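You operate a simulated robot arm through the tools that you are given. There is no shell and no other tool.

The job below is to be done with a simulated robot arm. You get a single attempt, and the scene is never put back.

JOB
Pack the blue handled tray on the top of the island bench. At the end: the silver leg with the black band stands where the black panel meter stood; the gold weight is in the blue handled tray; the silver weight is in the blue handled tray; the black panel meter is on the narrow grey carton; whatever was shut is shut again. Leave all else as you found it, and nothing knocked over.

Only the result counts: the job must be done as asked and must still hold three seconds after the hand-in. Knocking over, shifting, dropping, spilling or breaking anything else fails it.

ROBOT AND FRAMES
A 5-joint arm with a two-finger parallel gripper, fixed in place. Base frame: the origin is at the foot of the arm, x ahead of it, y to its left, z up; the work surface is at about z = 0. Lengths are in cm, angles in degrees, forces in N, time in s.
With the tool pointing down near the work surface it reaches from about 26 to 60 cm from the base axis. Its first joint turns from -66.0 to 66.0 degrees. The tool tilts only in the upright plane through the base axis and itself; it spins freely about its own axis. Payload 1.57 kg.
The tool frame sits at the grasp point between the pads (the TCP): z along the fingers, y along the line on which they close. The tips reach 3 cm beyond it. Largest opening 8 cm; finger width 1.7, thickness 1.2; the body of the gripper, 4 by 8.2 cm, starts 8 cm behind the TCP.
Orientation is that of the tool frame in the base frame, as a unit quaternion [w, x, y, z]. With the fingers straight down and closing along the base's y, the tool's x points along the base's -x, its y along +y and its z along -z.

CONTROLS
- The arm moves only by the tool send_rows. Its argument "commands" is a list of rows, each a list of 6 numbers: the shift along the tool's x, y, z in cm, then the turn, a rotation vector about the tool's x, y, z in degrees. In form: [[x, y, z, rx, ry, rz], ...]. A call has 1 to 20 rows; each row shifts and turns the commanded pose from where the row before left it, along the tool's axes as they then stand. "fingers" is the closure, from 0 (fully open) to 1 (shut), set as the call begins (left out, the last holds). Each row takes 0.2 s and may step no farther than 5 cm and 8.6 degrees from the row before; otherwise, or with a gripper value out of range, the whole call is refused. Where a pose cannot be reached the arm comes as near as it can. A force on the tool above 40 N (or 10 N above the force at the start of the call, whichever is more), or a blocked arm, ends the call early, and 0.2 s more pass. Each finger travels about 15.3 cm/s and halts on what it meets, pressing with about 31 N; the grip force reading is that of the motor and also rises with nothing between the fingers. The clock runs only during rows and for 0.2 s after the last one: add rows that do not move to give the fingers time. The reply holds the time, the measured pose of the TCP, the force on the tool along the base axes, the opening and the grip force, in the units named above and with some noise, with the torque about the TCP (base axes, N m) and any sound that the robot's microphone picked up, and new pictures: "pictures" is both (left out), scene, wrist or none.
- Cameras (640 x 400 px; columns grow to the right, rows downward): "scene" is fixed at [3.9, 39.5, 52.15]; the picture's right is [-0.75, -0.67, 0.00], its down [-0.40, 0.45, -0.80] and it looks along [0.53, -0.59, -0.61] (base axes); focal length 232 px, centre (320, 200). "wrist" rides on the gripper at [7.2, -0.7, -12.2] in the tool frame; the picture's right is [0.09, 1.00, 0.00], its down [-0.84, 0.08, -0.54] and it looks along [-0.54, 0.05, 0.84] (tool axes); focal length 238 px, centre (320, 200). There is no depth. A picture from a camera that has moved, and an enlarged one, comes with that camera's place and axes in the base frame and with its lens.
- inspect(camera, box): a new picture of the part [left, top, right, bottom] of that camera's present view, enlarged. It takes no simulated time.
- finish_job(): hands the job in; it is judged then, once.

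Nothing tells you positions but the pictures and the camera data. Unless the task says otherwise, let go and move clear before handing in.

The tools are called after ">>>" as a command line: name --pt "numbers of a row" for each row, then --argument value for the rest, lists and objects as JSON in quotes. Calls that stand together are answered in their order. send_rows: Moves the arm, as the interface text tells. Its arguments: {"type":"object","properties":{"commands":{"type":"array","items":{"type":"array","items":{"type":"number"}}},"fingers":{"type":"number"},"pictures":{"type":"string","enum":["both","scene","wrist","none"]}},"required":["commands"]} The other tools are called the same way: inspect (camera, box) takes an enlarged picture of a part of a camera's view; finish_job () hands the job in.

At the start:

```text
t: 0.0
tcp_pos: [38.82, -6.93, 28.84]
ee_rot: [0.0, 0.001, 1.0, 0.0]
force: [0.0, 0.8, 0.6]
torque: [0.0, 0.01, -0.03]
opening: 7.98
grasp_force: 0.1
```

scene: 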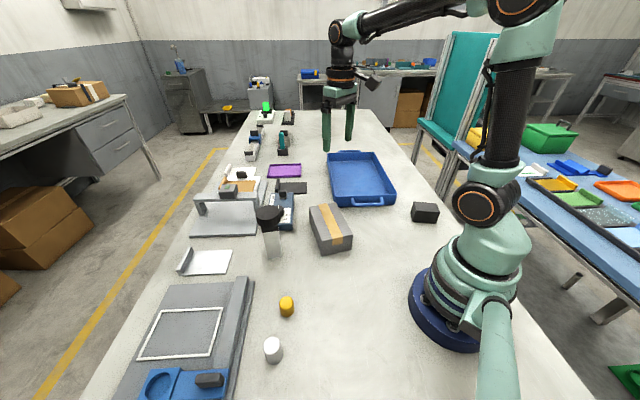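
wrist: 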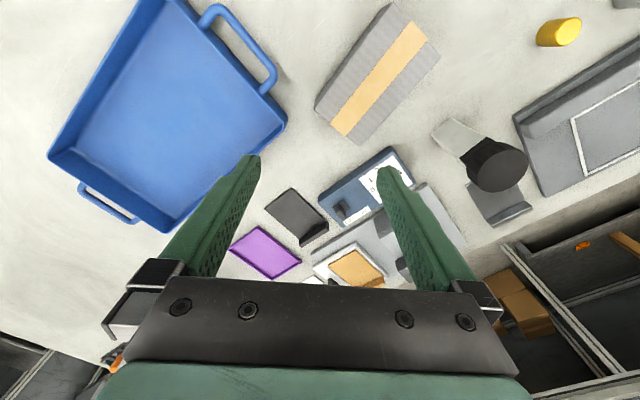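

I see a long bench with a blue handled tray, a narrow grey carton with a tan tape strip, a gold and a silver weight, a silver leg with a black band, and some other items. First I'll look closer at the views to identify each one.

>>> inspect --camera "scene" --box '[180, 140, 340, 260]'

>>> inspect --camera "scene" --box '[100, 240, 340, 400]'

>>> inspect --camera "scene" --box '[300, 130, 460, 250]'

>>> inspect --camera "scene" --box '[220, 80, 320, 180]'

>>> inspect --camera "wrist" --box '[220, 100, 460, 290]'

>>> inspect --camera "wrist" --box '[400, 60, 640, 240]'

```text
3.33 times, centred on (260, 200) of scene
camera zoom: at [3.9, 39.5, 52.15], right [-0.75, -0.67, 0.0], down [-0.4, 0.45, -0.8], along [0.53, -0.59, -0.61], focal length 775 px, centre (520, 200)
```

zoom: 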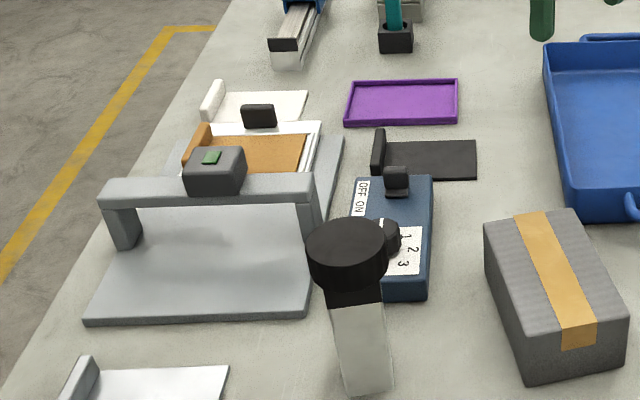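

```text
2.50 times, centred on (220, 320) of scene
camera zoom: at [3.9, 39.5, 52.15], right [-0.75, -0.67, 0.0], down [-0.4, 0.45, -0.8], along [0.53, -0.59, -0.61], focal length 581 px, centre (570, -100)
```

zoom: 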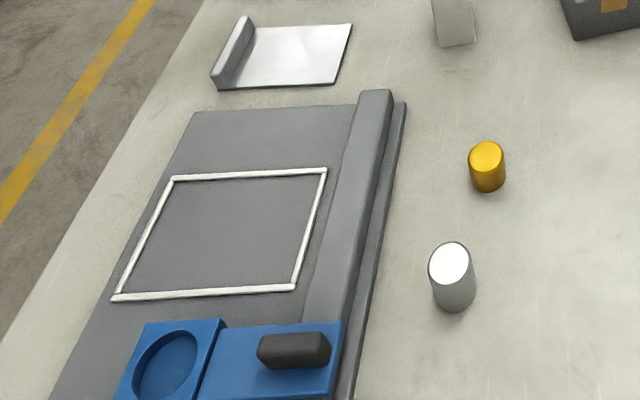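

```text
3.33 times, centred on (380, 190) of scene
camera zoom: at [3.9, 39.5, 52.15], right [-0.75, -0.67, 0.0], down [-0.4, 0.45, -0.8], along [0.53, -0.59, -0.61], focal length 775 px, centre (120, 233)
```

zoom: 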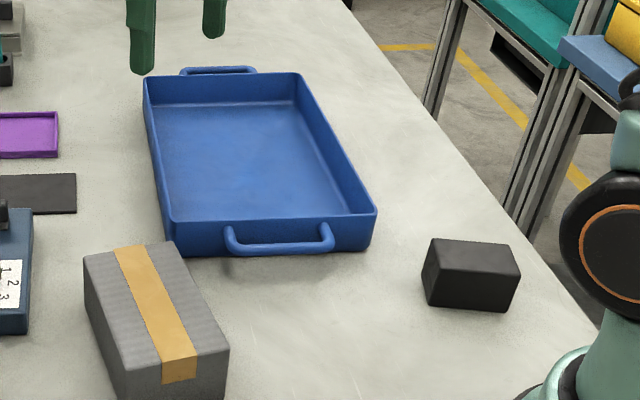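

```text
4.00 times, centred on (270, 130) of scene
camera zoom: at [3.9, 39.5, 52.15], right [-0.75, -0.67, 0.0], down [-0.4, 0.45, -0.8], along [0.53, -0.59, -0.61], focal length 930 px, centre (520, 480)
```

zoom: 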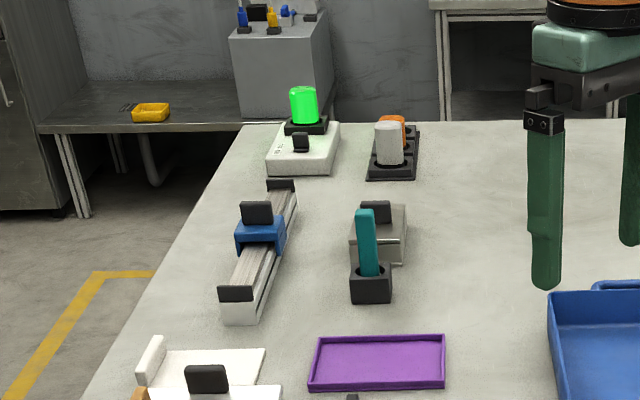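

```text
2.11 times, centred on (340, 195) of wrist
camera zoom: at [31.79, -7.6, 41.21], right [-0.09, 1.0, 0.0], down [0.84, 0.08, 0.54], along [0.54, 0.05, -0.84], focal length 502 px, centre (278, 210)
```

zoom: 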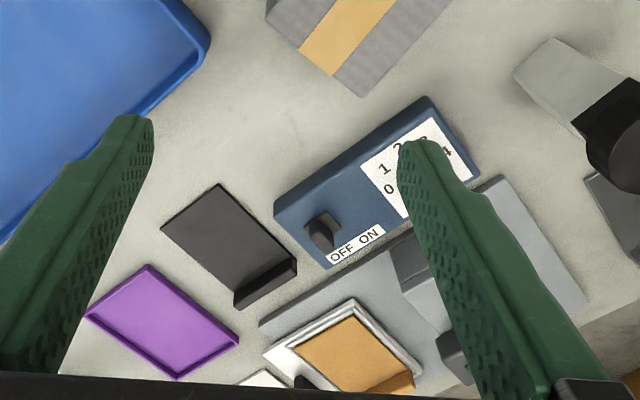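

```text
2.22 times, centred on (520, 150) of wrist
camera zoom: at [31.79, -7.6, 41.21], right [-0.09, 1.0, 0.0], down [0.84, 0.08, 0.54], along [0.54, 0.05, -0.84], focal length 530 px, centre (-124, 311)
```

zoom: 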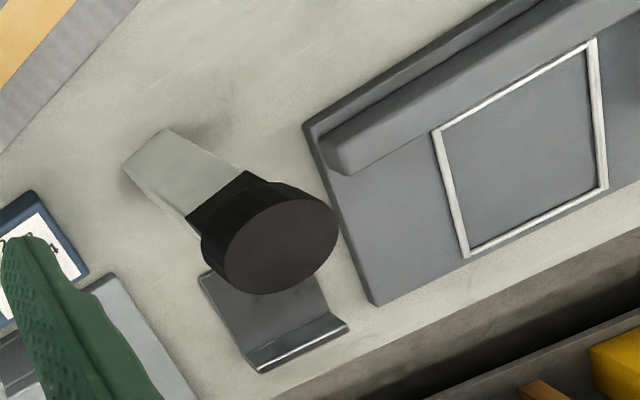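

The job objects appear to be: the gold weight near (27, 25), the silver weight near (22, 33), the leg near (41.5, 17), the carton near (34, 1.5), the tray centred around (45, -33), and a black box near (16.5, -27.6), which I take to be the panel meter. I'll move the wrist camera over the black box to confirm that.

>>> send_rows --pt "3.0 -3.4 0 0 0 0" --pt "3.0 -3.4 0 0 0 0" --pt "3.0 -3.4 0 0 0 0" --pt "3.0 -3.4 0 0 0 0" --pt "3.0 -3.4 0 0 0 0" --fingers 0

```text
t: 1.2
tcp_pos: [23.83, -23.98, 29.02]
ee_rot: [0.0, 0.0, 1.0, 0.001]
force: [0.6, 0.1, 0.7]
torque: [-0.02, 0.0, 0.02]
opening: 8.0
grasp_force: 0.0
camera wrist: at [16.75, -24.69, 41.23], right [-0.09, 1.0, 0.0], down [0.84, 0.08, 0.54], along [0.54, 0.05, -0.84], focal length 238 px, centre (320, 200)
```

scene: 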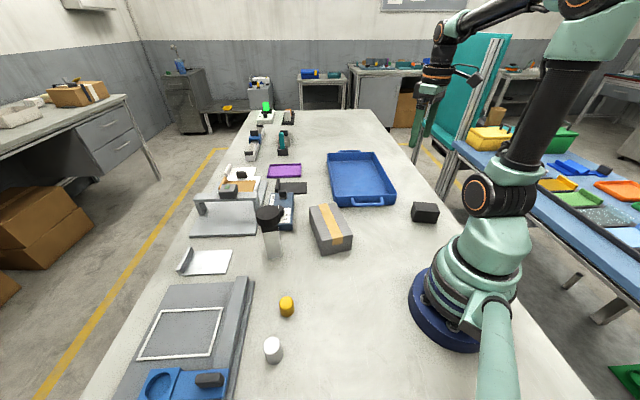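
wrist: 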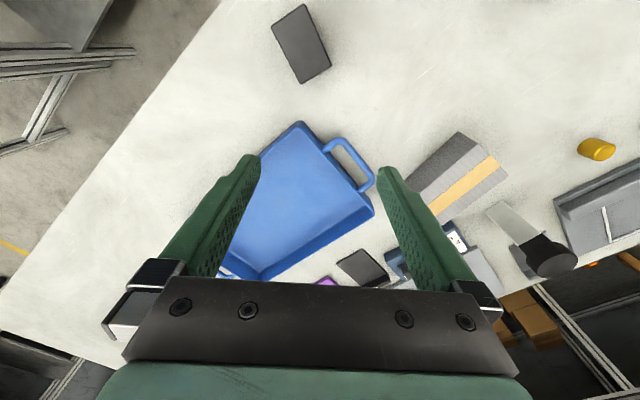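

The black box is visible at the top of the wrist view. I'll zoom in to see its shape and face.

>>> inspect --camera "wrist" --box '[240, 0, 368, 100]'

>>> inspect --camera "scene" --box '[395, 190, 459, 230]'

>>> inspect --camera "wrist" --box '[380, 100, 620, 290]'

>>> inspect --camera "scene" --box '[310, 135, 410, 215]'

```text
4.00 times, centred on (304, 50) of wrist
camera zoom: at [16.75, -24.69, 41.23], right [-0.09, 1.0, 0.0], down [0.84, 0.08, 0.54], along [0.54, 0.05, -0.84], focal length 953 px, centre (384, 800)
```

zoom: 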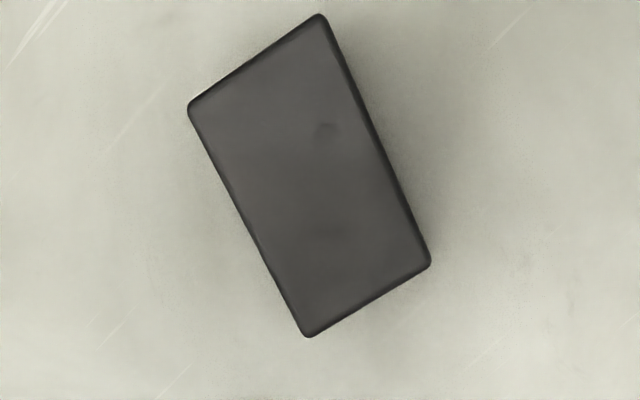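

```text
10.00 times, centred on (427, 210) of scene
camera zoom: at [3.9, 39.5, 52.15], right [-0.75, -0.67, 0.0], down [-0.4, 0.45, -0.8], along [0.53, -0.59, -0.61], focal length 2324 px, centre (-750, 100)
```

zoom: 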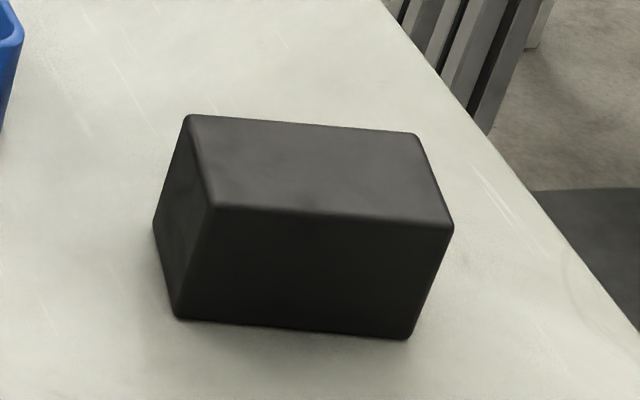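

```text
2.11 times, centred on (500, 195) of wrist
camera zoom: at [16.75, -24.69, 41.23], right [-0.09, 1.0, 0.0], down [0.84, 0.08, 0.54], along [0.54, 0.05, -0.84], focal length 502 px, centre (-59, 210)
```

zoom: 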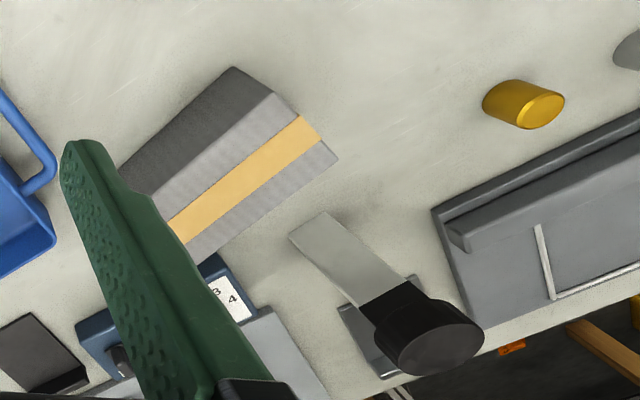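

```text
5.00 times, centred on (360, 175) of scene
camera zoom: at [3.9, 39.5, 52.15], right [-0.75, -0.67, 0.0], down [-0.4, 0.45, -0.8], along [0.53, -0.59, -0.61], focal length 1162 px, centre (120, 325)
```

zoom: 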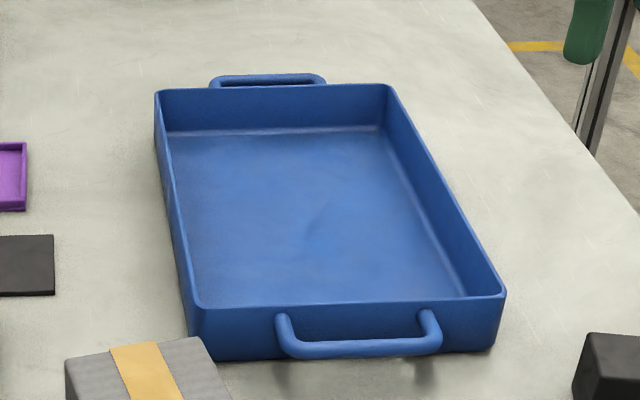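

The plain black box is about 7.3 x 4.75 x 4.8 cm, centred near (17.0, -26.7) and turned about 33°. It is the only object that fits "panel meter". I'll move above it and line the fingers up across its short side.

>>> send_rows --pt "2.27 -0.9 2.7 0 0 0" --pt "2.27 -0.9 2.7 0 0 0" --pt "2.27 -0.9 2.7 0 0 0" --pt "0 0 0 0 0 -8.25" --pt "0 0 0 0 0 -8.25" --pt "0 0 0 0 0 -8.25" --pt "0 0 0 0 0 -8.25" --pt "0 0 0 0 0 0" --fingers 0

```text
t: 3.0
tcp_pos: [17.09, -26.74, 20.94]
ee_rot: [-0.001, -0.285, 0.959, 0.001]
force: [-0.6, 0.8, -0.3]
torque: [0.02, -0.02, 0.05]
opening: 8.0
grasp_force: 0.1
camera wrist: at [11.46, -31.16, 33.15], right [-0.62, 0.78, 0.0], down [0.66, 0.52, 0.54], along [0.42, 0.34, -0.84], focal length 238 px, centre (320, 200)
```

scene: 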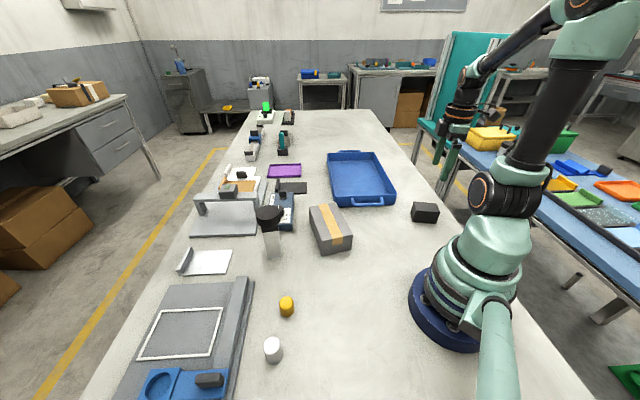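
wrist: 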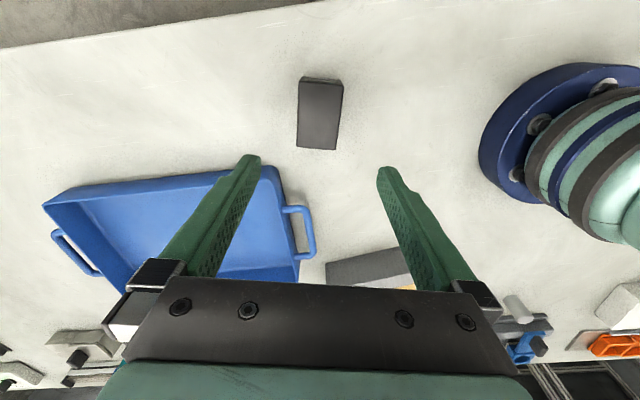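

The fingers are nearly aligned with the box. I'll zoom in to refine its position and angle and look at its back face.

>>> inspect --camera "wrist" --box '[256, 60, 384, 160]'

```text
4.00 times, centred on (320, 110) of wrist
camera zoom: at [11.46, -31.16, 33.15], right [-0.62, 0.78, 0.0], down [0.66, 0.52, 0.54], along [0.42, 0.34, -0.84], focal length 953 px, centre (320, 560)
```

zoom: 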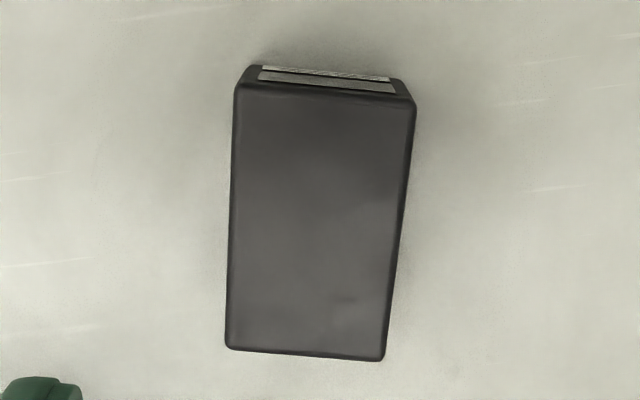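

This is the panel meter: it has a light display face on its far end. It is centred at (17.08, -26.95), turned 33°. I'll lower over it with the fingers open.

>>> send_rows --pt "0.123 -0.171 4 0 0 0" --pt "0 0 4 0 0 0" --pt "0 0 4 0 0 0" --pt "0 0 2.5 0 0 0" --pt "0 0 1.5 0 0 0" --pt "0 0 0.94 0 0 0" --pt "0 0 0 0 0 0" --fingers 0

```text
t: 4.6
tcp_pos: [17.15, -26.72, 3.81]
ee_rot: [0.0, -0.284, 0.959, 0.0]
force: [0.2, -0.4, -0.5]
torque: [0.01, 0.02, 0.0]
opening: 8.01
grasp_force: 0.1
camera wrist: at [11.53, -31.26, 16.1], right [-0.62, 0.78, 0.0], down [0.66, 0.52, 0.54], along [0.43, 0.34, -0.84], focal length 238 px, centre (320, 200)
```

scene: 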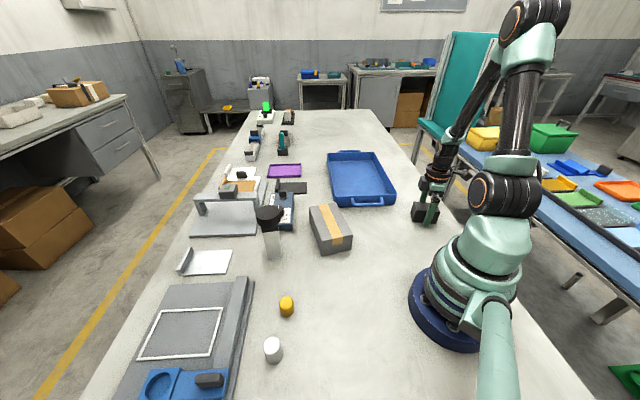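
wrist: 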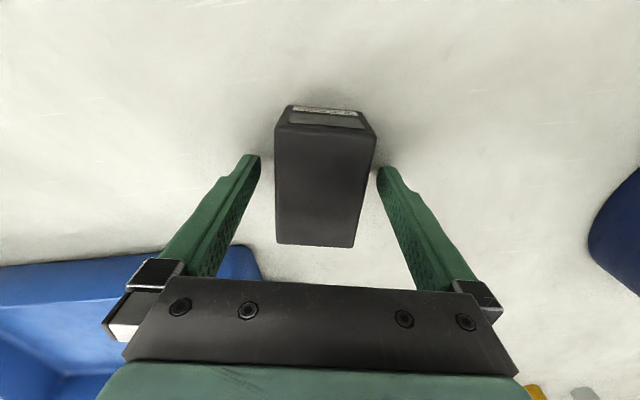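

The meter sits between the open fingers. I'll close on it now.

>>> send_rows --pt "0 0 0 0 0 0" --pt "0 0 0 0 0 0" --pt "0 0 0 0 0 0" --pt "0 0 0 0 0 0" --fingers 1

```text
t: 5.6
tcp_pos: [17.23, -26.72, 3.82]
ee_rot: [-0.001, -0.284, 0.959, 0.0]
force: [0.1, 0.7, -0.4]
torque: [-0.01, 0.0, 0.03]
opening: 4.96
grasp_force: 31.1
camera wrist: at [11.52, -31.26, 16.12], right [-0.62, 0.78, 0.0], down [0.66, 0.52, 0.54], along [0.43, 0.34, -0.84], focal length 238 px, centre (320, 200)
```

scene: 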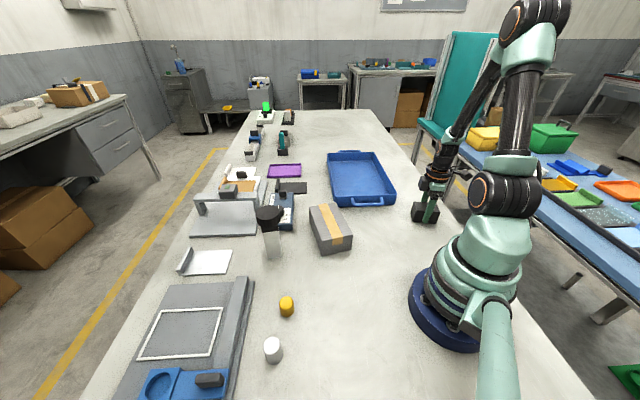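
wrist: 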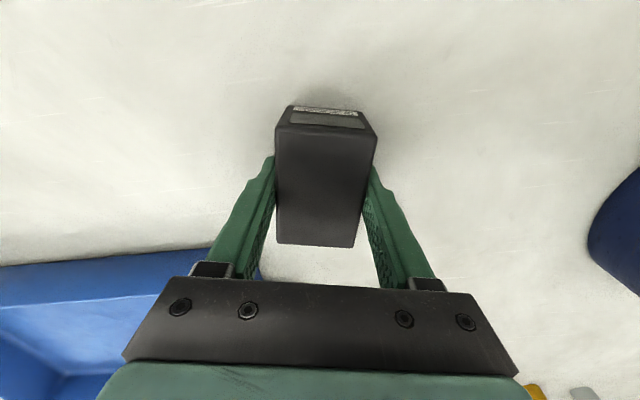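

The meter is gripped with an opening of 4.96, and its original spot is centred at (17.1, -26.9). I'll lift it straight up, then carry it toward the carton centred at about (35.1, 0), top at about z = 6, turning it to match the carton.

>>> send_rows --pt "0 0 -2 0 0 0" --pt "0 0 -4 0 0 0" --pt "0 0 -5 0 0 0" --pt "0 0 -5 0 0 0" --pt "0 0 -4 0 0 0" --pt "0 0 0 0 0 0"

```text
t: 7.0
tcp_pos: [17.43, -26.77, 23.96]
ee_rot: [0.0, -0.283, 0.959, 0.0]
force: [0.5, -0.2, -1.8]
torque: [-0.02, 0.0, -0.01]
opening: 4.98
grasp_force: 30.5
camera wrist: at [11.73, -31.28, 36.34], right [-0.62, 0.78, 0.0], down [0.66, 0.52, 0.54], along [0.43, 0.34, -0.84], focal length 238 px, centre (320, 200)
```

scene: 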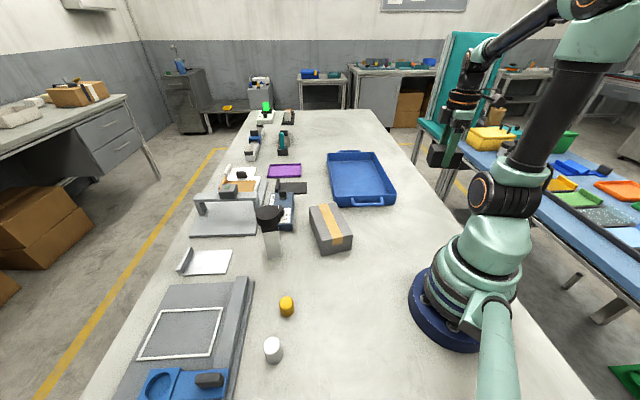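
wrist: 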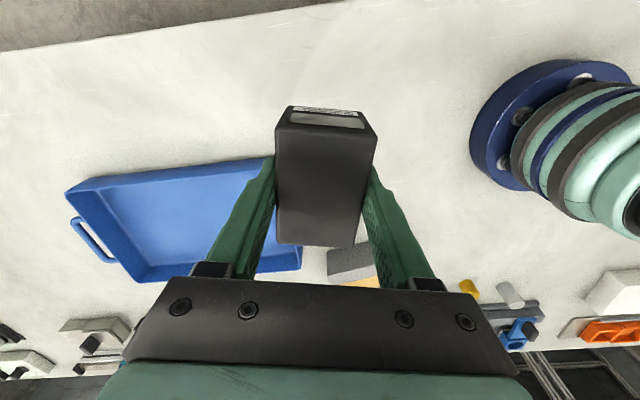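

The meter is light and held firmly. I'll turn the wrist back to square and carry the meter over toward the carton at height.

>>> send_rows --pt "0 0 0 0 0 8.25" --pt "0 0 0 0 0 8.25" --pt "0 0 0 0 0 8.25" --pt "0 0 0 0 0 8.25" --pt "-2.58 3.81 0 0 0 0" --pt "-2.58 3.81 0 0 0 0" --pt "-2.58 3.81 0 0 0 0" --pt "-2.58 3.81 0 0 0 0" --pt "-2.58 3.81 0 0 0 0" --pt "-2.58 3.81 0 0 0 0" --pt "-2.58 3.81 0 0 0 0" --pt "0 0 0 0 0 0"

```text
t: 9.6
tcp_pos: [35.03, -0.12, 24.02]
ee_rot: [0.001, 0.0, 1.0, -0.001]
force: [-0.2, 0.6, -1.8]
torque: [-0.01, 0.01, -0.01]
opening: 4.97
grasp_force: 31.0
camera wrist: at [27.96, -0.83, 36.26], right [-0.09, 1.0, 0.0], down [0.84, 0.08, 0.54], along [0.54, 0.05, -0.84], focal length 238 px, centre (320, 200)
```

scene: 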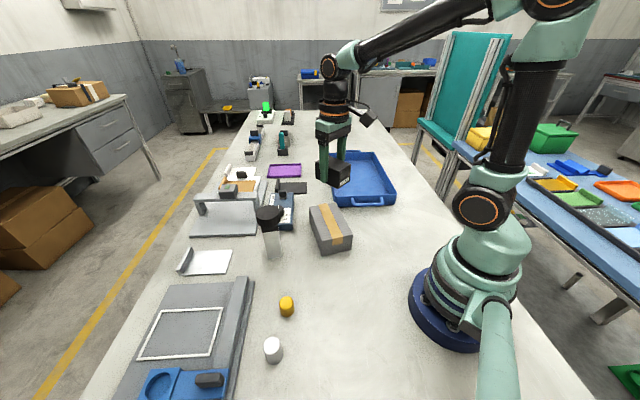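
wrist: 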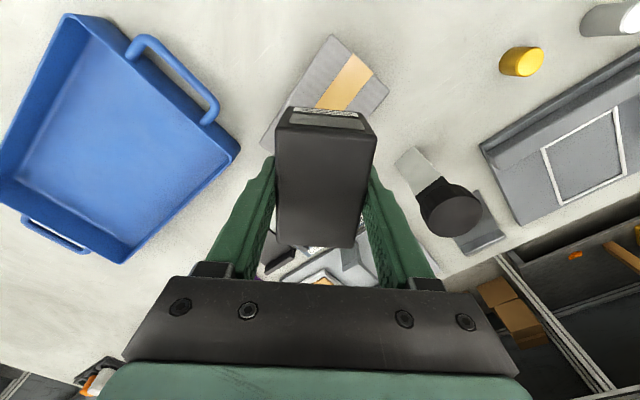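

The meter is above the carton, whose long axis runs at about -34°. I'll turn the meter to match and lower it to just above the carton top.

>>> send_rows --pt "-0.25 0.07 0 0 0 8.5" --pt "0 0 0 0 0 8.5" --pt "0 0 0 0 0 8.5" --pt "0 0 0 0 0 8.5" --pt "0 0 4 0 0 0" --pt "0 0 4 0 0 0" --pt "0 0 3 0 0 0" --pt "0 0 1.5 0 0 0" --pt "0 0 0.5 0 0 0" --pt "0 0 0 0 0 0"

```text
t: 11.8
tcp_pos: [35.39, -0.17, 10.79]
ee_rot: [0.0, 0.292, 0.956, 0.0]
force: [-0.3, 0.1, -2.1]
torque: [0.03, 0.05, -0.02]
opening: 4.98
grasp_force: 31.6
camera wrist: at [29.17, 3.3, 23.13], right [0.48, 0.88, 0.0], down [0.74, -0.4, 0.54], along [0.48, -0.26, -0.84], focal length 238 px, centre (320, 200)
```

scene: 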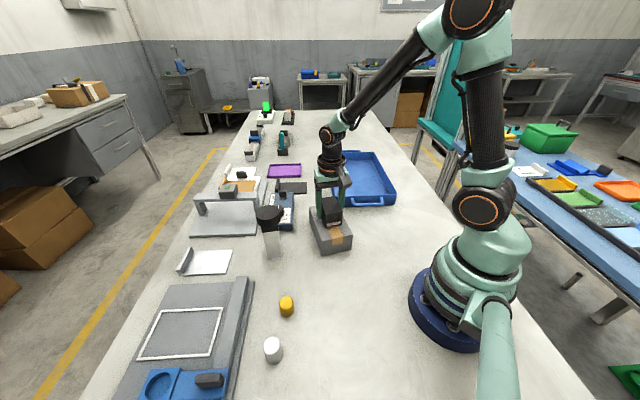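
wrist: 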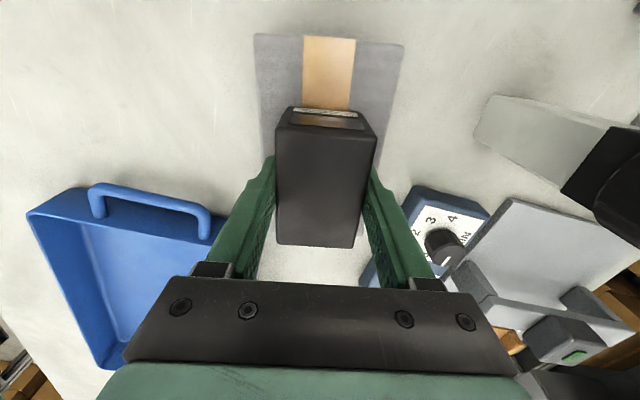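

The meter looks aligned just above the carton. I'll zoom in to check the gap and centring.

>>> inspect --camera "scene" --box '[290, 170, 370, 260]'

>>> inspect --camera "wrist" --box '[240, 20, 420, 260]'

```text
4.44 times, centred on (330, 215) of scene
camera zoom: at [3.9, 39.5, 52.15], right [-0.75, -0.67, 0.0], down [-0.4, 0.45, -0.8], along [0.53, -0.59, -0.61], focal length 1033 px, centre (276, 133)
```

zoom: 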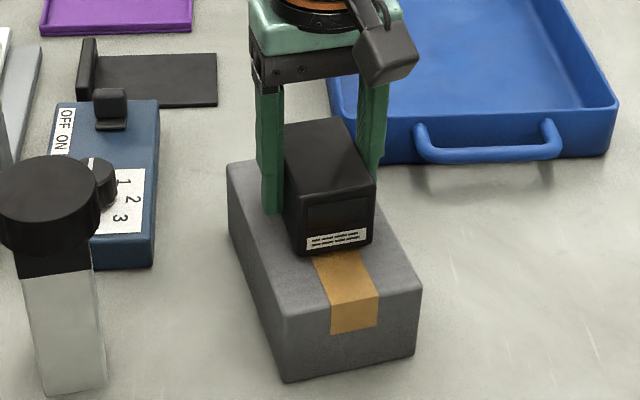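

```text
1.67 times, centred on (330, 140) of wrist
camera zoom: at [29.17, 3.3, 23.13], right [0.48, 0.88, 0.0], down [0.74, -0.4, 0.54], along [0.48, -0.26, -0.84], focal length 397 px, centre (303, 300)
```

zoom: 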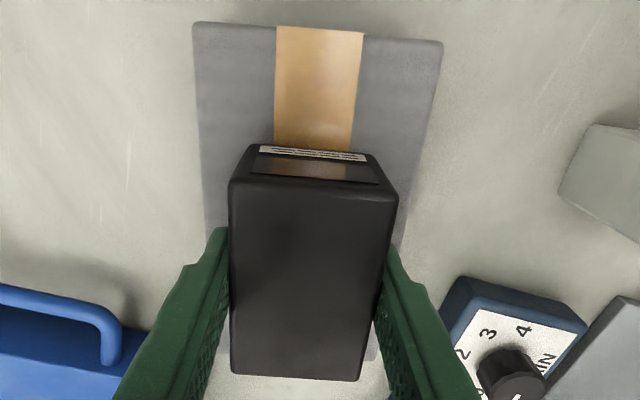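

It is well centred with a small gap. I'll lower it gently.

>>> send_rows --pt "0 0 0.3 0 0 0" --pt "0 0 0.2 0 0 0" --pt "0 0 0.1 0 0 0" --pt "0 0 0.1 0 0 0" --pt "0 0 0.0 0 0 0" --pictures "scene"

>>> inspect --camera "scene" --box '[300, 190, 364, 254]'

```text
t: 13.0
tcp_pos: [35.43, 0.03, 10.14]
ee_rot: [0.001, 0.292, 0.956, 0.0]
force: [-7.5, -1.0, 24.9]
torque: [-0.09, 0.18, 0.02]
opening: 4.98
grasp_force: 31.0
```

scene: 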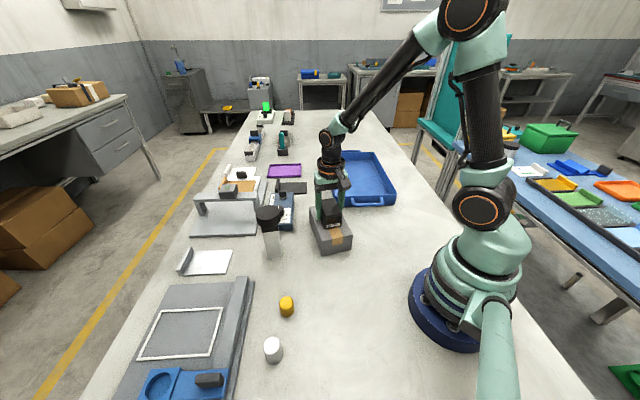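

```text
6.25 times, centred on (332, 222) of scene
camera zoom: at [3.89, 39.5, 52.15], right [-0.75, -0.67, 0.0], down [-0.4, 0.45, -0.8], along [0.53, -0.59, -0.61], focal length 1453 px, centre (245, 62)
```

zoom: 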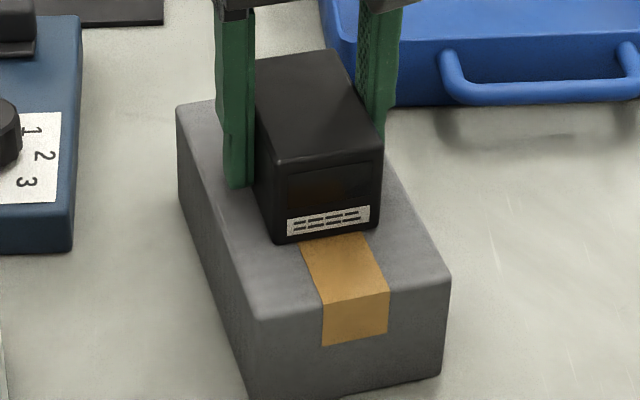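

The meter is on the carton and pressing at about 25 N. I'll ease off slightly before letting go.

>>> send_rows --pt "0 0 -0.1 0 0 0" --pt "0 0 -0.05 0 0 0" --pt "0 0 0 0 0 0" --pictures "none"

```text
t: 13.8
tcp_pos: [35.34, -0.17, 10.38]
ee_rot: [0.001, 0.293, 0.956, 0.0]
force: [-0.2, 0.8, -1.4]
torque: [0.0, -0.01, -0.02]
opening: 4.97
grasp_force: 31.1
```

The load is nearly neutral, with the meter touching or within half a millimetre. I'll lower a hair and open the fingers.

>>> send_rows --pt "0 0 0.05 0 0 0" --pt "0 0 0 0 0 0" --pictures "none"

```text
t: 14.4
tcp_pos: [35.29, -0.05, 10.32]
ee_rot: [0.0, 0.293, 0.956, 0.001]
force: [0.4, -0.7, -2.1]
torque: [0.04, 0.01, -0.02]
opening: 4.98
grasp_force: 31.3
```

It isn't bearing on the carton yet, so I'll take two smaller steps down.

>>> send_rows --pt "0 0 0.05 0 0 0" --pt "0 0 0 0 0 0" --pictures "none"

```text
t: 15.0
tcp_pos: [35.4, -0.15, 10.21]
ee_rot: [-0.001, 0.292, 0.956, 0.0]
force: [0.1, 0.2, -1.5]
torque: [0.05, 0.0, -0.01]
opening: 4.96
grasp_force: 31.2
```

>>> send_rows --pt "0 0 0.04 0 0 0" --pt "0 0 0 0 0 0" --pictures "none"

```text
t: 15.6
tcp_pos: [35.42, -0.08, 10.18]
ee_rot: [0.0, 0.293, 0.956, 0.0]
force: [-1.1, 0.1, 0.3]
torque: [0.0, -0.05, -0.01]
opening: 4.96
grasp_force: 30.6
```

The force is now slightly positive, so the meter is just resting on the carton. I'll open the fingers and rise.

>>> send_rows --pt "0 0 0 0 0 0" --pt "0 0 0 0 0 0" --pt "0 0 0 0 0 0" --fingers 0 --pictures "none"

>>> send_rows --pt "0 0 -2 0 0 0" --pt "0 0 -4 0 0 0" --pt "0 0 -5 0 0 0" --pt "0 0 -5 0 0 0" --pt "0 0 0 0 0 0"

>>> inspect --camera "scene" --box '[290, 170, 370, 260]'

```text
t: 16.4
tcp_pos: [35.33, -0.07, 10.17]
ee_rot: [0.0, 0.292, 0.956, 0.0]
force: [-0.2, 0.4, -1.0]
torque: [0.02, 0.03, -0.02]
opening: 8.03
grasp_force: 0.0
```

```text
t: 17.6
tcp_pos: [35.13, -0.1, 26.54]
ee_rot: [0.001, 0.292, 0.956, 0.0]
force: [-0.9, 0.3, 0.2]
torque: [0.01, 0.02, 0.03]
opening: 8.0
grasp_force: 0.0
camera wrist: at [28.86, 3.34, 38.79], right [0.48, 0.88, 0.0], down [0.74, -0.4, 0.54], along [0.48, -0.26, -0.84], focal length 238 px, centre (320, 200)
```

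scene: 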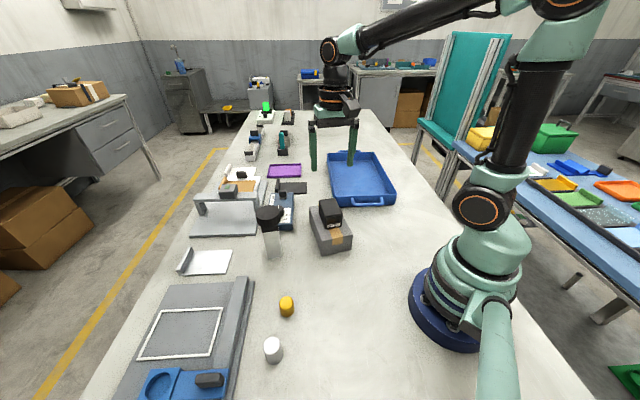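
wrist: 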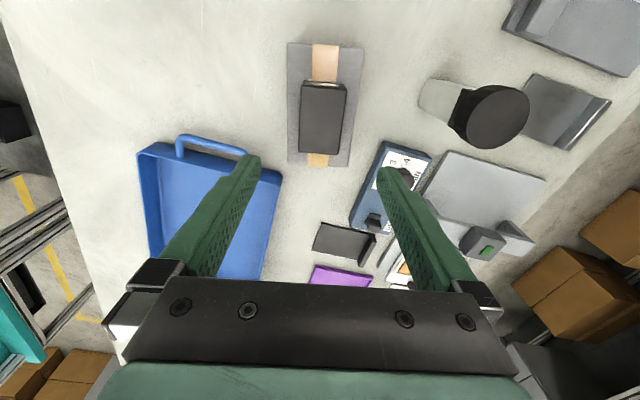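

```text
4.44 times, centred on (330, 215) of scene
camera zoom: at [3.9, 39.5, 52.15], right [-0.75, -0.67, 0.0], down [-0.4, 0.45, -0.8], along [0.53, -0.59, -0.61], focal length 1033 px, centre (276, 133)
```

zoom: 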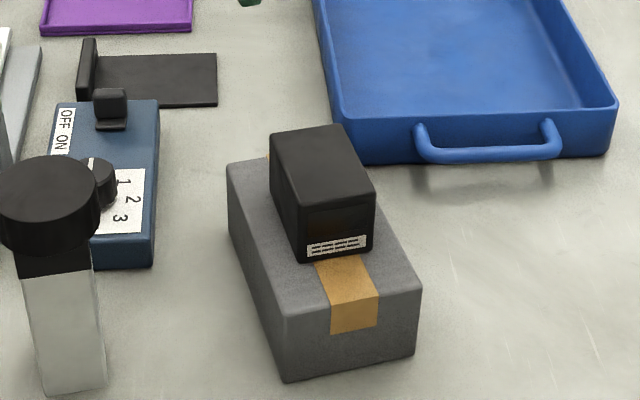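

The meter stands on the carton and the carton has not moved. Next is the leg, so I'll zoom in on it.

>>> inspect --camera "wrist" --box '[390, 50, 550, 170]'

>>> inspect --camera "scene" --box '[240, 190, 304, 270]'

```text
3.33 times, centred on (470, 110) of wrist
camera zoom: at [28.86, 3.34, 38.79], right [0.48, 0.88, 0.0], down [0.74, -0.4, 0.54], along [0.48, -0.26, -0.84], focal length 794 px, centre (-180, 500)
```

zoom: 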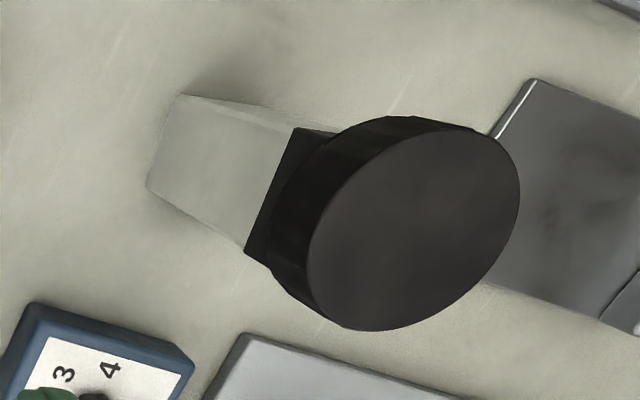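

```text
5.00 times, centred on (272, 230) of scene
camera zoom: at [3.9, 39.5, 52.15], right [-0.75, -0.67, 0.0], down [-0.4, 0.45, -0.8], along [0.53, -0.59, -0.61], focal length 1162 px, centre (560, 50)
```

zoom: 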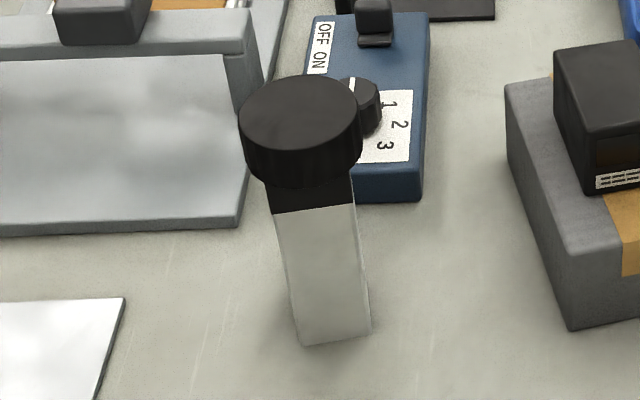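

The leg is a 3.9 cm square post topped by a black disc about 5.8 cm across, centred near (42.45, 15.7) and 14.8 cm tall. The disc overhangs the post, so I'll grip the disc from above. I'll move over it at height first.

>>> send_rows --pt "0 0 0 0 0 -8.5" --pt "0 0 0 0 0 -8.5" --pt "0 0 0 0 0 -8.5" --pt "0 0 0 0 0 -8.5" --pt "-1.81 3.95 0 0 0 0" --pt "-1.81 3.95 0 0 0 0" --pt "-1.81 3.95 0 0 0 0" --pt "-1.81 3.95 0 0 0 0" --pt "0 0 0 0 0 0"

```text
t: 19.6
tcp_pos: [42.55, 15.7, 26.32]
ee_rot: [0.0, 0.0, 1.0, 0.001]
force: [0.1, 0.3, 1.1]
torque: [-0.03, 0.0, 0.01]
opening: 8.01
grasp_force: 0.0
camera wrist: at [35.41, 15.11, 38.65], right [-0.09, 1.0, 0.0], down [0.84, 0.08, 0.54], along [0.54, 0.05, -0.84], focal length 238 px, centre (320, 200)
```

scene: 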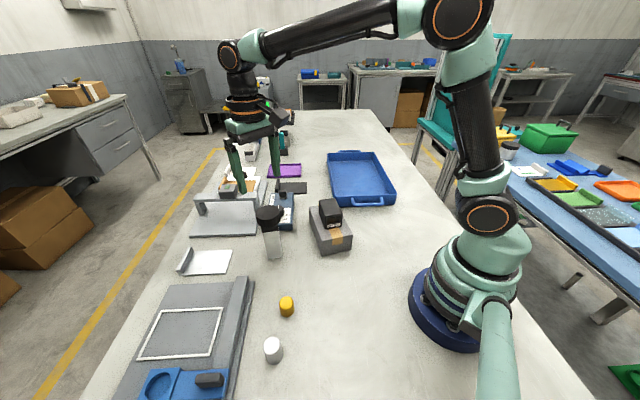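
wrist: 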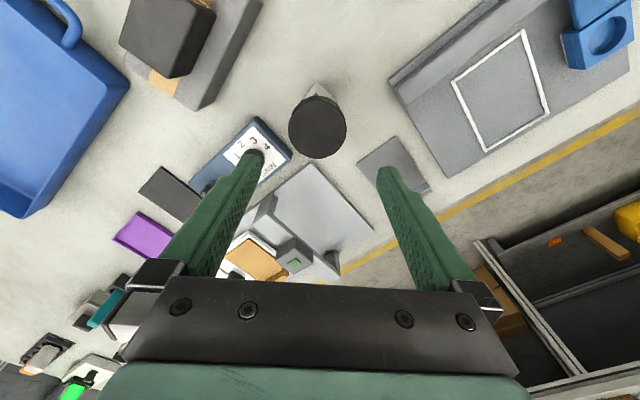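

The disc is just below the gripper. I'll zoom in to centre precisely.

>>> inspect --camera "wrist" --box '[268, 75, 368, 175]'

```text
4.00 times, centred on (318, 125) of wrist
camera zoom: at [35.41, 15.11, 38.65], right [-0.09, 1.0, 0.0], down [0.84, 0.08, 0.54], along [0.54, 0.05, -0.84], focal length 953 px, centre (328, 500)
```

zoom: 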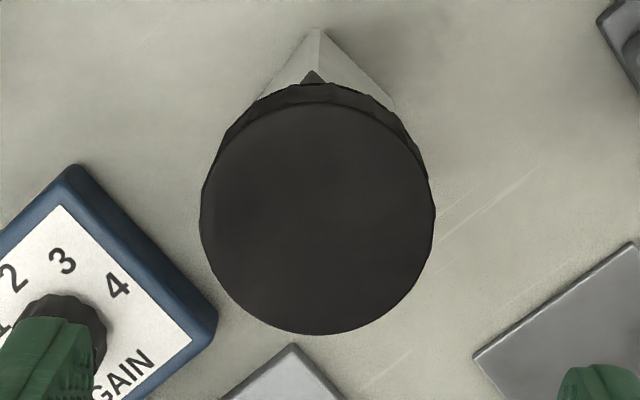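

The disc is slightly off centre relative to the fingers. I'll nudge the arm and lower until the open fingers straddle it.

>>> send_rows --pt "0.15 -0.15 3 0 0 0" --pt "0 0 3 0 0 0" --pt "0 0 2 0 0 0" --pt "0 0 1.5 0 0 0" --pt "0 0 1 0 0 0" --pt "0 0 0 0 0 0" --fingers 0

>>> inspect --camera "wrist" --box '[220, 80, 420, 260]'

>>> inspect --camera "scene" --box '[220, 160, 320, 270]'

```text
t: 21.0
tcp_pos: [42.48, 15.48, 15.57]
ee_rot: [0.0, 0.0, 1.0, 0.001]
force: [-0.5, 0.3, 0.1]
torque: [0.02, 0.0, 0.0]
opening: 8.01
grasp_force: 0.1
camera wrist: at [35.37, 14.82, 27.94], right [-0.09, 1.0, 0.0], down [0.84, 0.08, 0.54], along [0.54, 0.05, -0.84], focal length 238 px, centre (320, 200)
```

scene: 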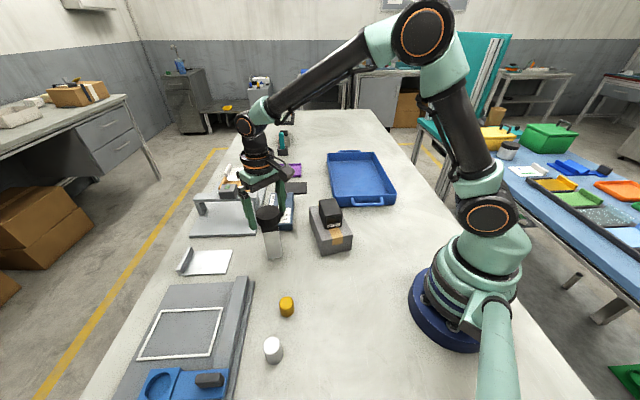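
wrist: 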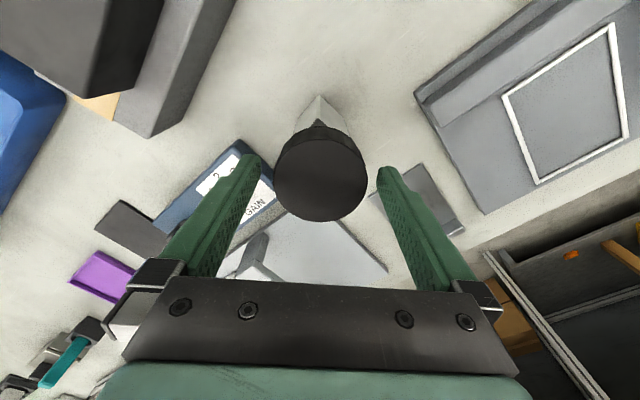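

```text
2.22 times, centred on (320, 170) of wrist
camera zoom: at [35.37, 14.82, 27.94], right [-0.09, 1.0, 0.0], down [0.84, 0.08, 0.54], along [0.54, 0.05, -0.84], focal length 530 px, centre (320, 267)
```

zoom: 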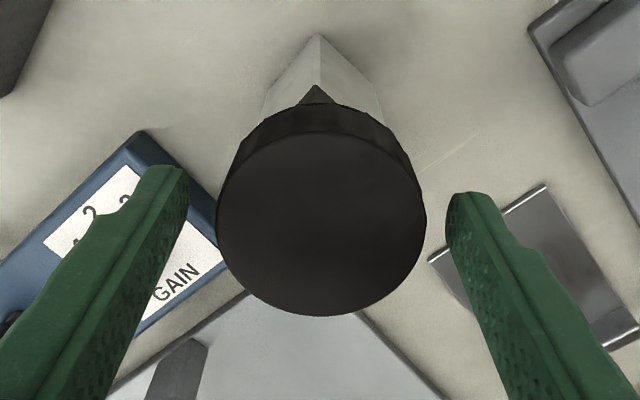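

```text
3.64 times, centred on (270, 215) of scene
camera zoom: at [3.9, 39.5, 52.15], right [-0.75, -0.67, 0.0], down [-0.4, 0.45, -0.8], along [0.53, -0.59, -0.61], focal length 845 px, centre (502, 146)
```

zoom: 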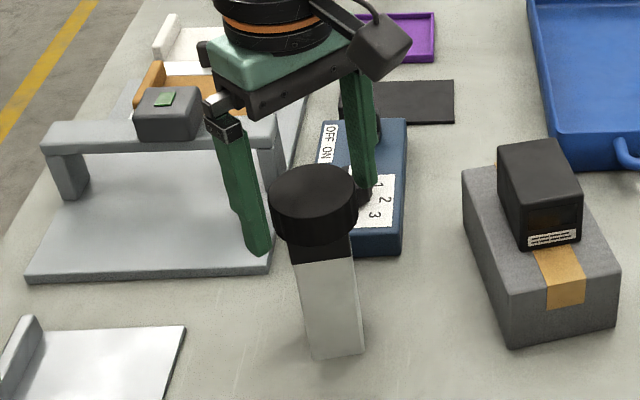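

The disc is within about 0.15 cm of centre between the fingers. I'll adjust, lower to mid-disc and close part-way to check the gaps.

>>> send_rows --pt "0.12 -0.05 0.5 0 0 0" --pt "0 0 0.8 0 0 0" --pt "0 0 0.8 0 0 0" --pt "0 0 0 0 0 0" --pt "0 0 0 0 0 0" --fingers 0.18

>>> inspect --camera "wrist" --box '[220, 80, 420, 260]'

>>> inspect --camera "scene" --box '[220, 160, 320, 270]'

```text
t: 22.2
tcp_pos: [42.2, 15.5, 13.6]
ee_rot: [0.0, 0.001, 1.0, 0.0]
force: [-0.8, 0.3, 0.1]
torque: [0.01, 0.02, -0.01]
opening: 6.55
grasp_force: 0.1
camera wrist: at [35.19, 14.78, 25.95], right [-0.09, 1.0, 0.0], down [0.84, 0.08, 0.54], along [0.54, 0.05, -0.84], focal length 238 px, centre (320, 200)
```

scene: 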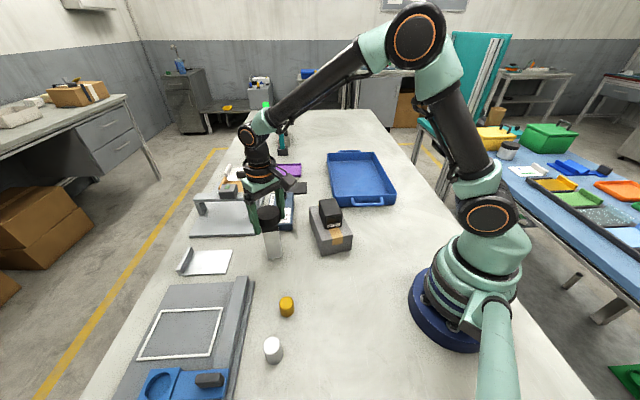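
wrist: 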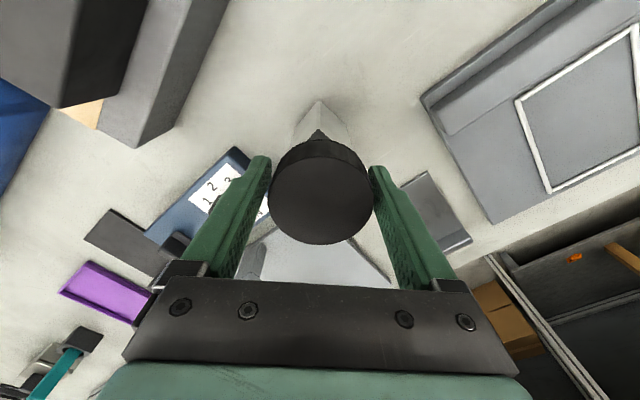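

```text
2.22 times, centred on (320, 170) of wrist
camera zoom: at [35.19, 14.78, 25.95], right [-0.09, 1.0, 0.0], down [0.84, 0.08, 0.54], along [0.54, 0.05, -0.84], focal length 530 px, centre (320, 267)
```

zoom: 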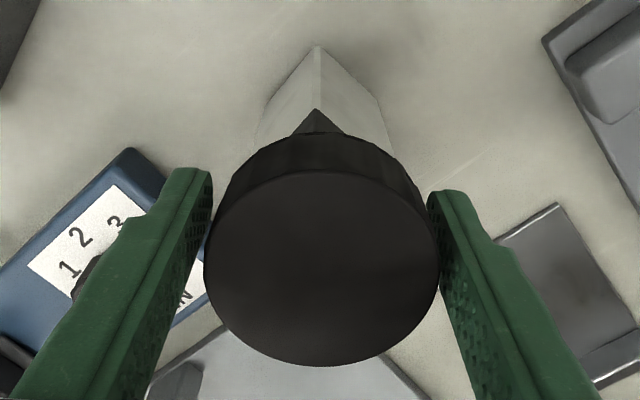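

```text
3.64 times, centred on (270, 215) of scene
camera zoom: at [3.9, 39.5, 52.15], right [-0.75, -0.67, 0.0], down [-0.4, 0.45, -0.8], along [0.53, -0.59, -0.61], focal length 845 px, centre (502, 146)
```

zoom: 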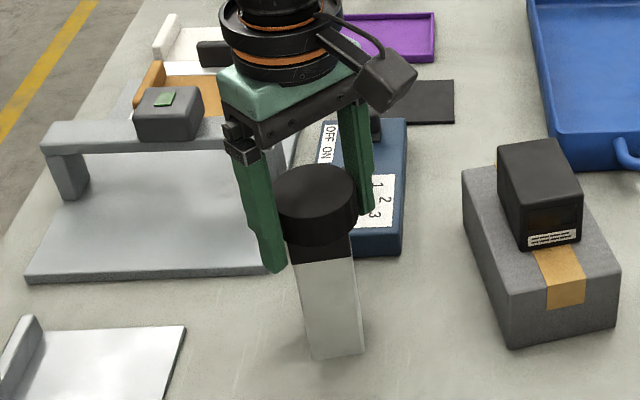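

The fingers are well centred on the disc. I'll close.

>>> send_rows --pt "0 0 0 0 0 0" --pt "0 0 0 0 0 0" --pt "0 0 0 0 0 0" --fingers 0.26 --pictures "none"

>>> send_rows --pt "0 0 0 0 0 0" --pt "0 0 0 0 0 0" --pt "0 0 0 0 0 0" --fingers 1

>>> inspect --camera "scene" --box '[220, 160, 320, 270]'

```text
t: 23.0
tcp_pos: [42.28, 15.44, 13.6]
ee_rot: [-0.001, 0.0, 1.0, 0.0]
force: [-0.2, 0.0, -0.2]
torque: [0.0, 0.02, 0.0]
opening: 5.94
grasp_force: 0.0
```

```text
t: 23.8
tcp_pos: [42.38, 15.5, 13.65]
ee_rot: [-0.001, 0.0, 1.0, 0.0]
force: [-0.4, 0.5, 0.3]
torque: [-0.01, -0.02, -0.02]
opening: 5.74
grasp_force: 30.5
camera wrist: at [35.19, 14.79, 25.96], right [-0.09, 1.0, 0.0], down [0.84, 0.08, 0.54], along [0.54, 0.05, -0.84], focal length 238 px, centre (320, 200)
```

scene: 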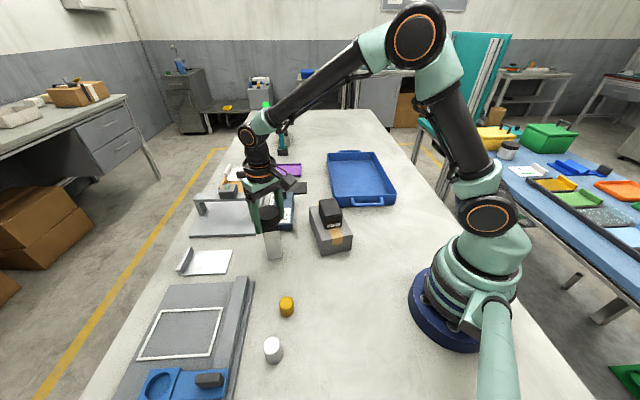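
wrist: 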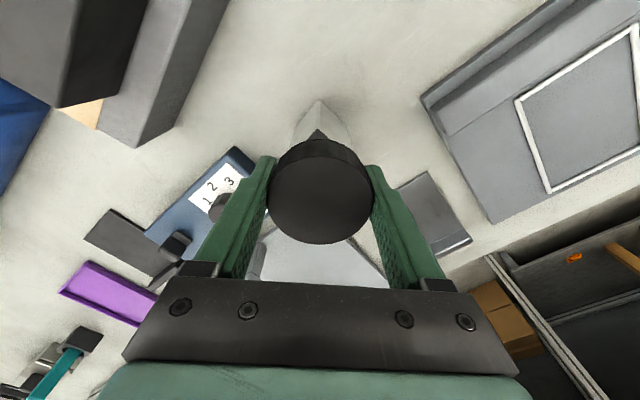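

```text
3.64 times, centred on (270, 215) of scene
camera zoom: at [3.9, 39.5, 52.15], right [-0.75, -0.67, 0.0], down [-0.4, 0.45, -0.8], along [0.53, -0.59, -0.61], focal length 845 px, centre (502, 146)
```

zoom: 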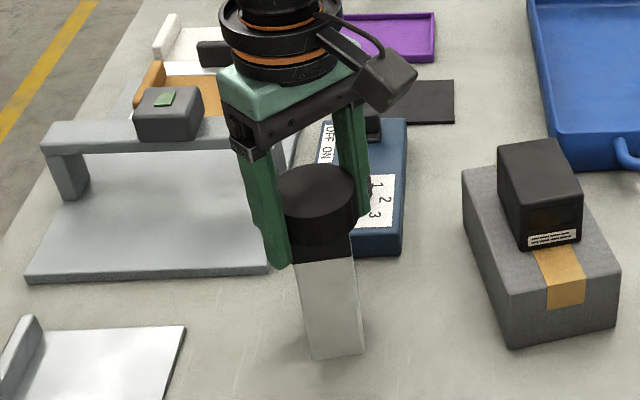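

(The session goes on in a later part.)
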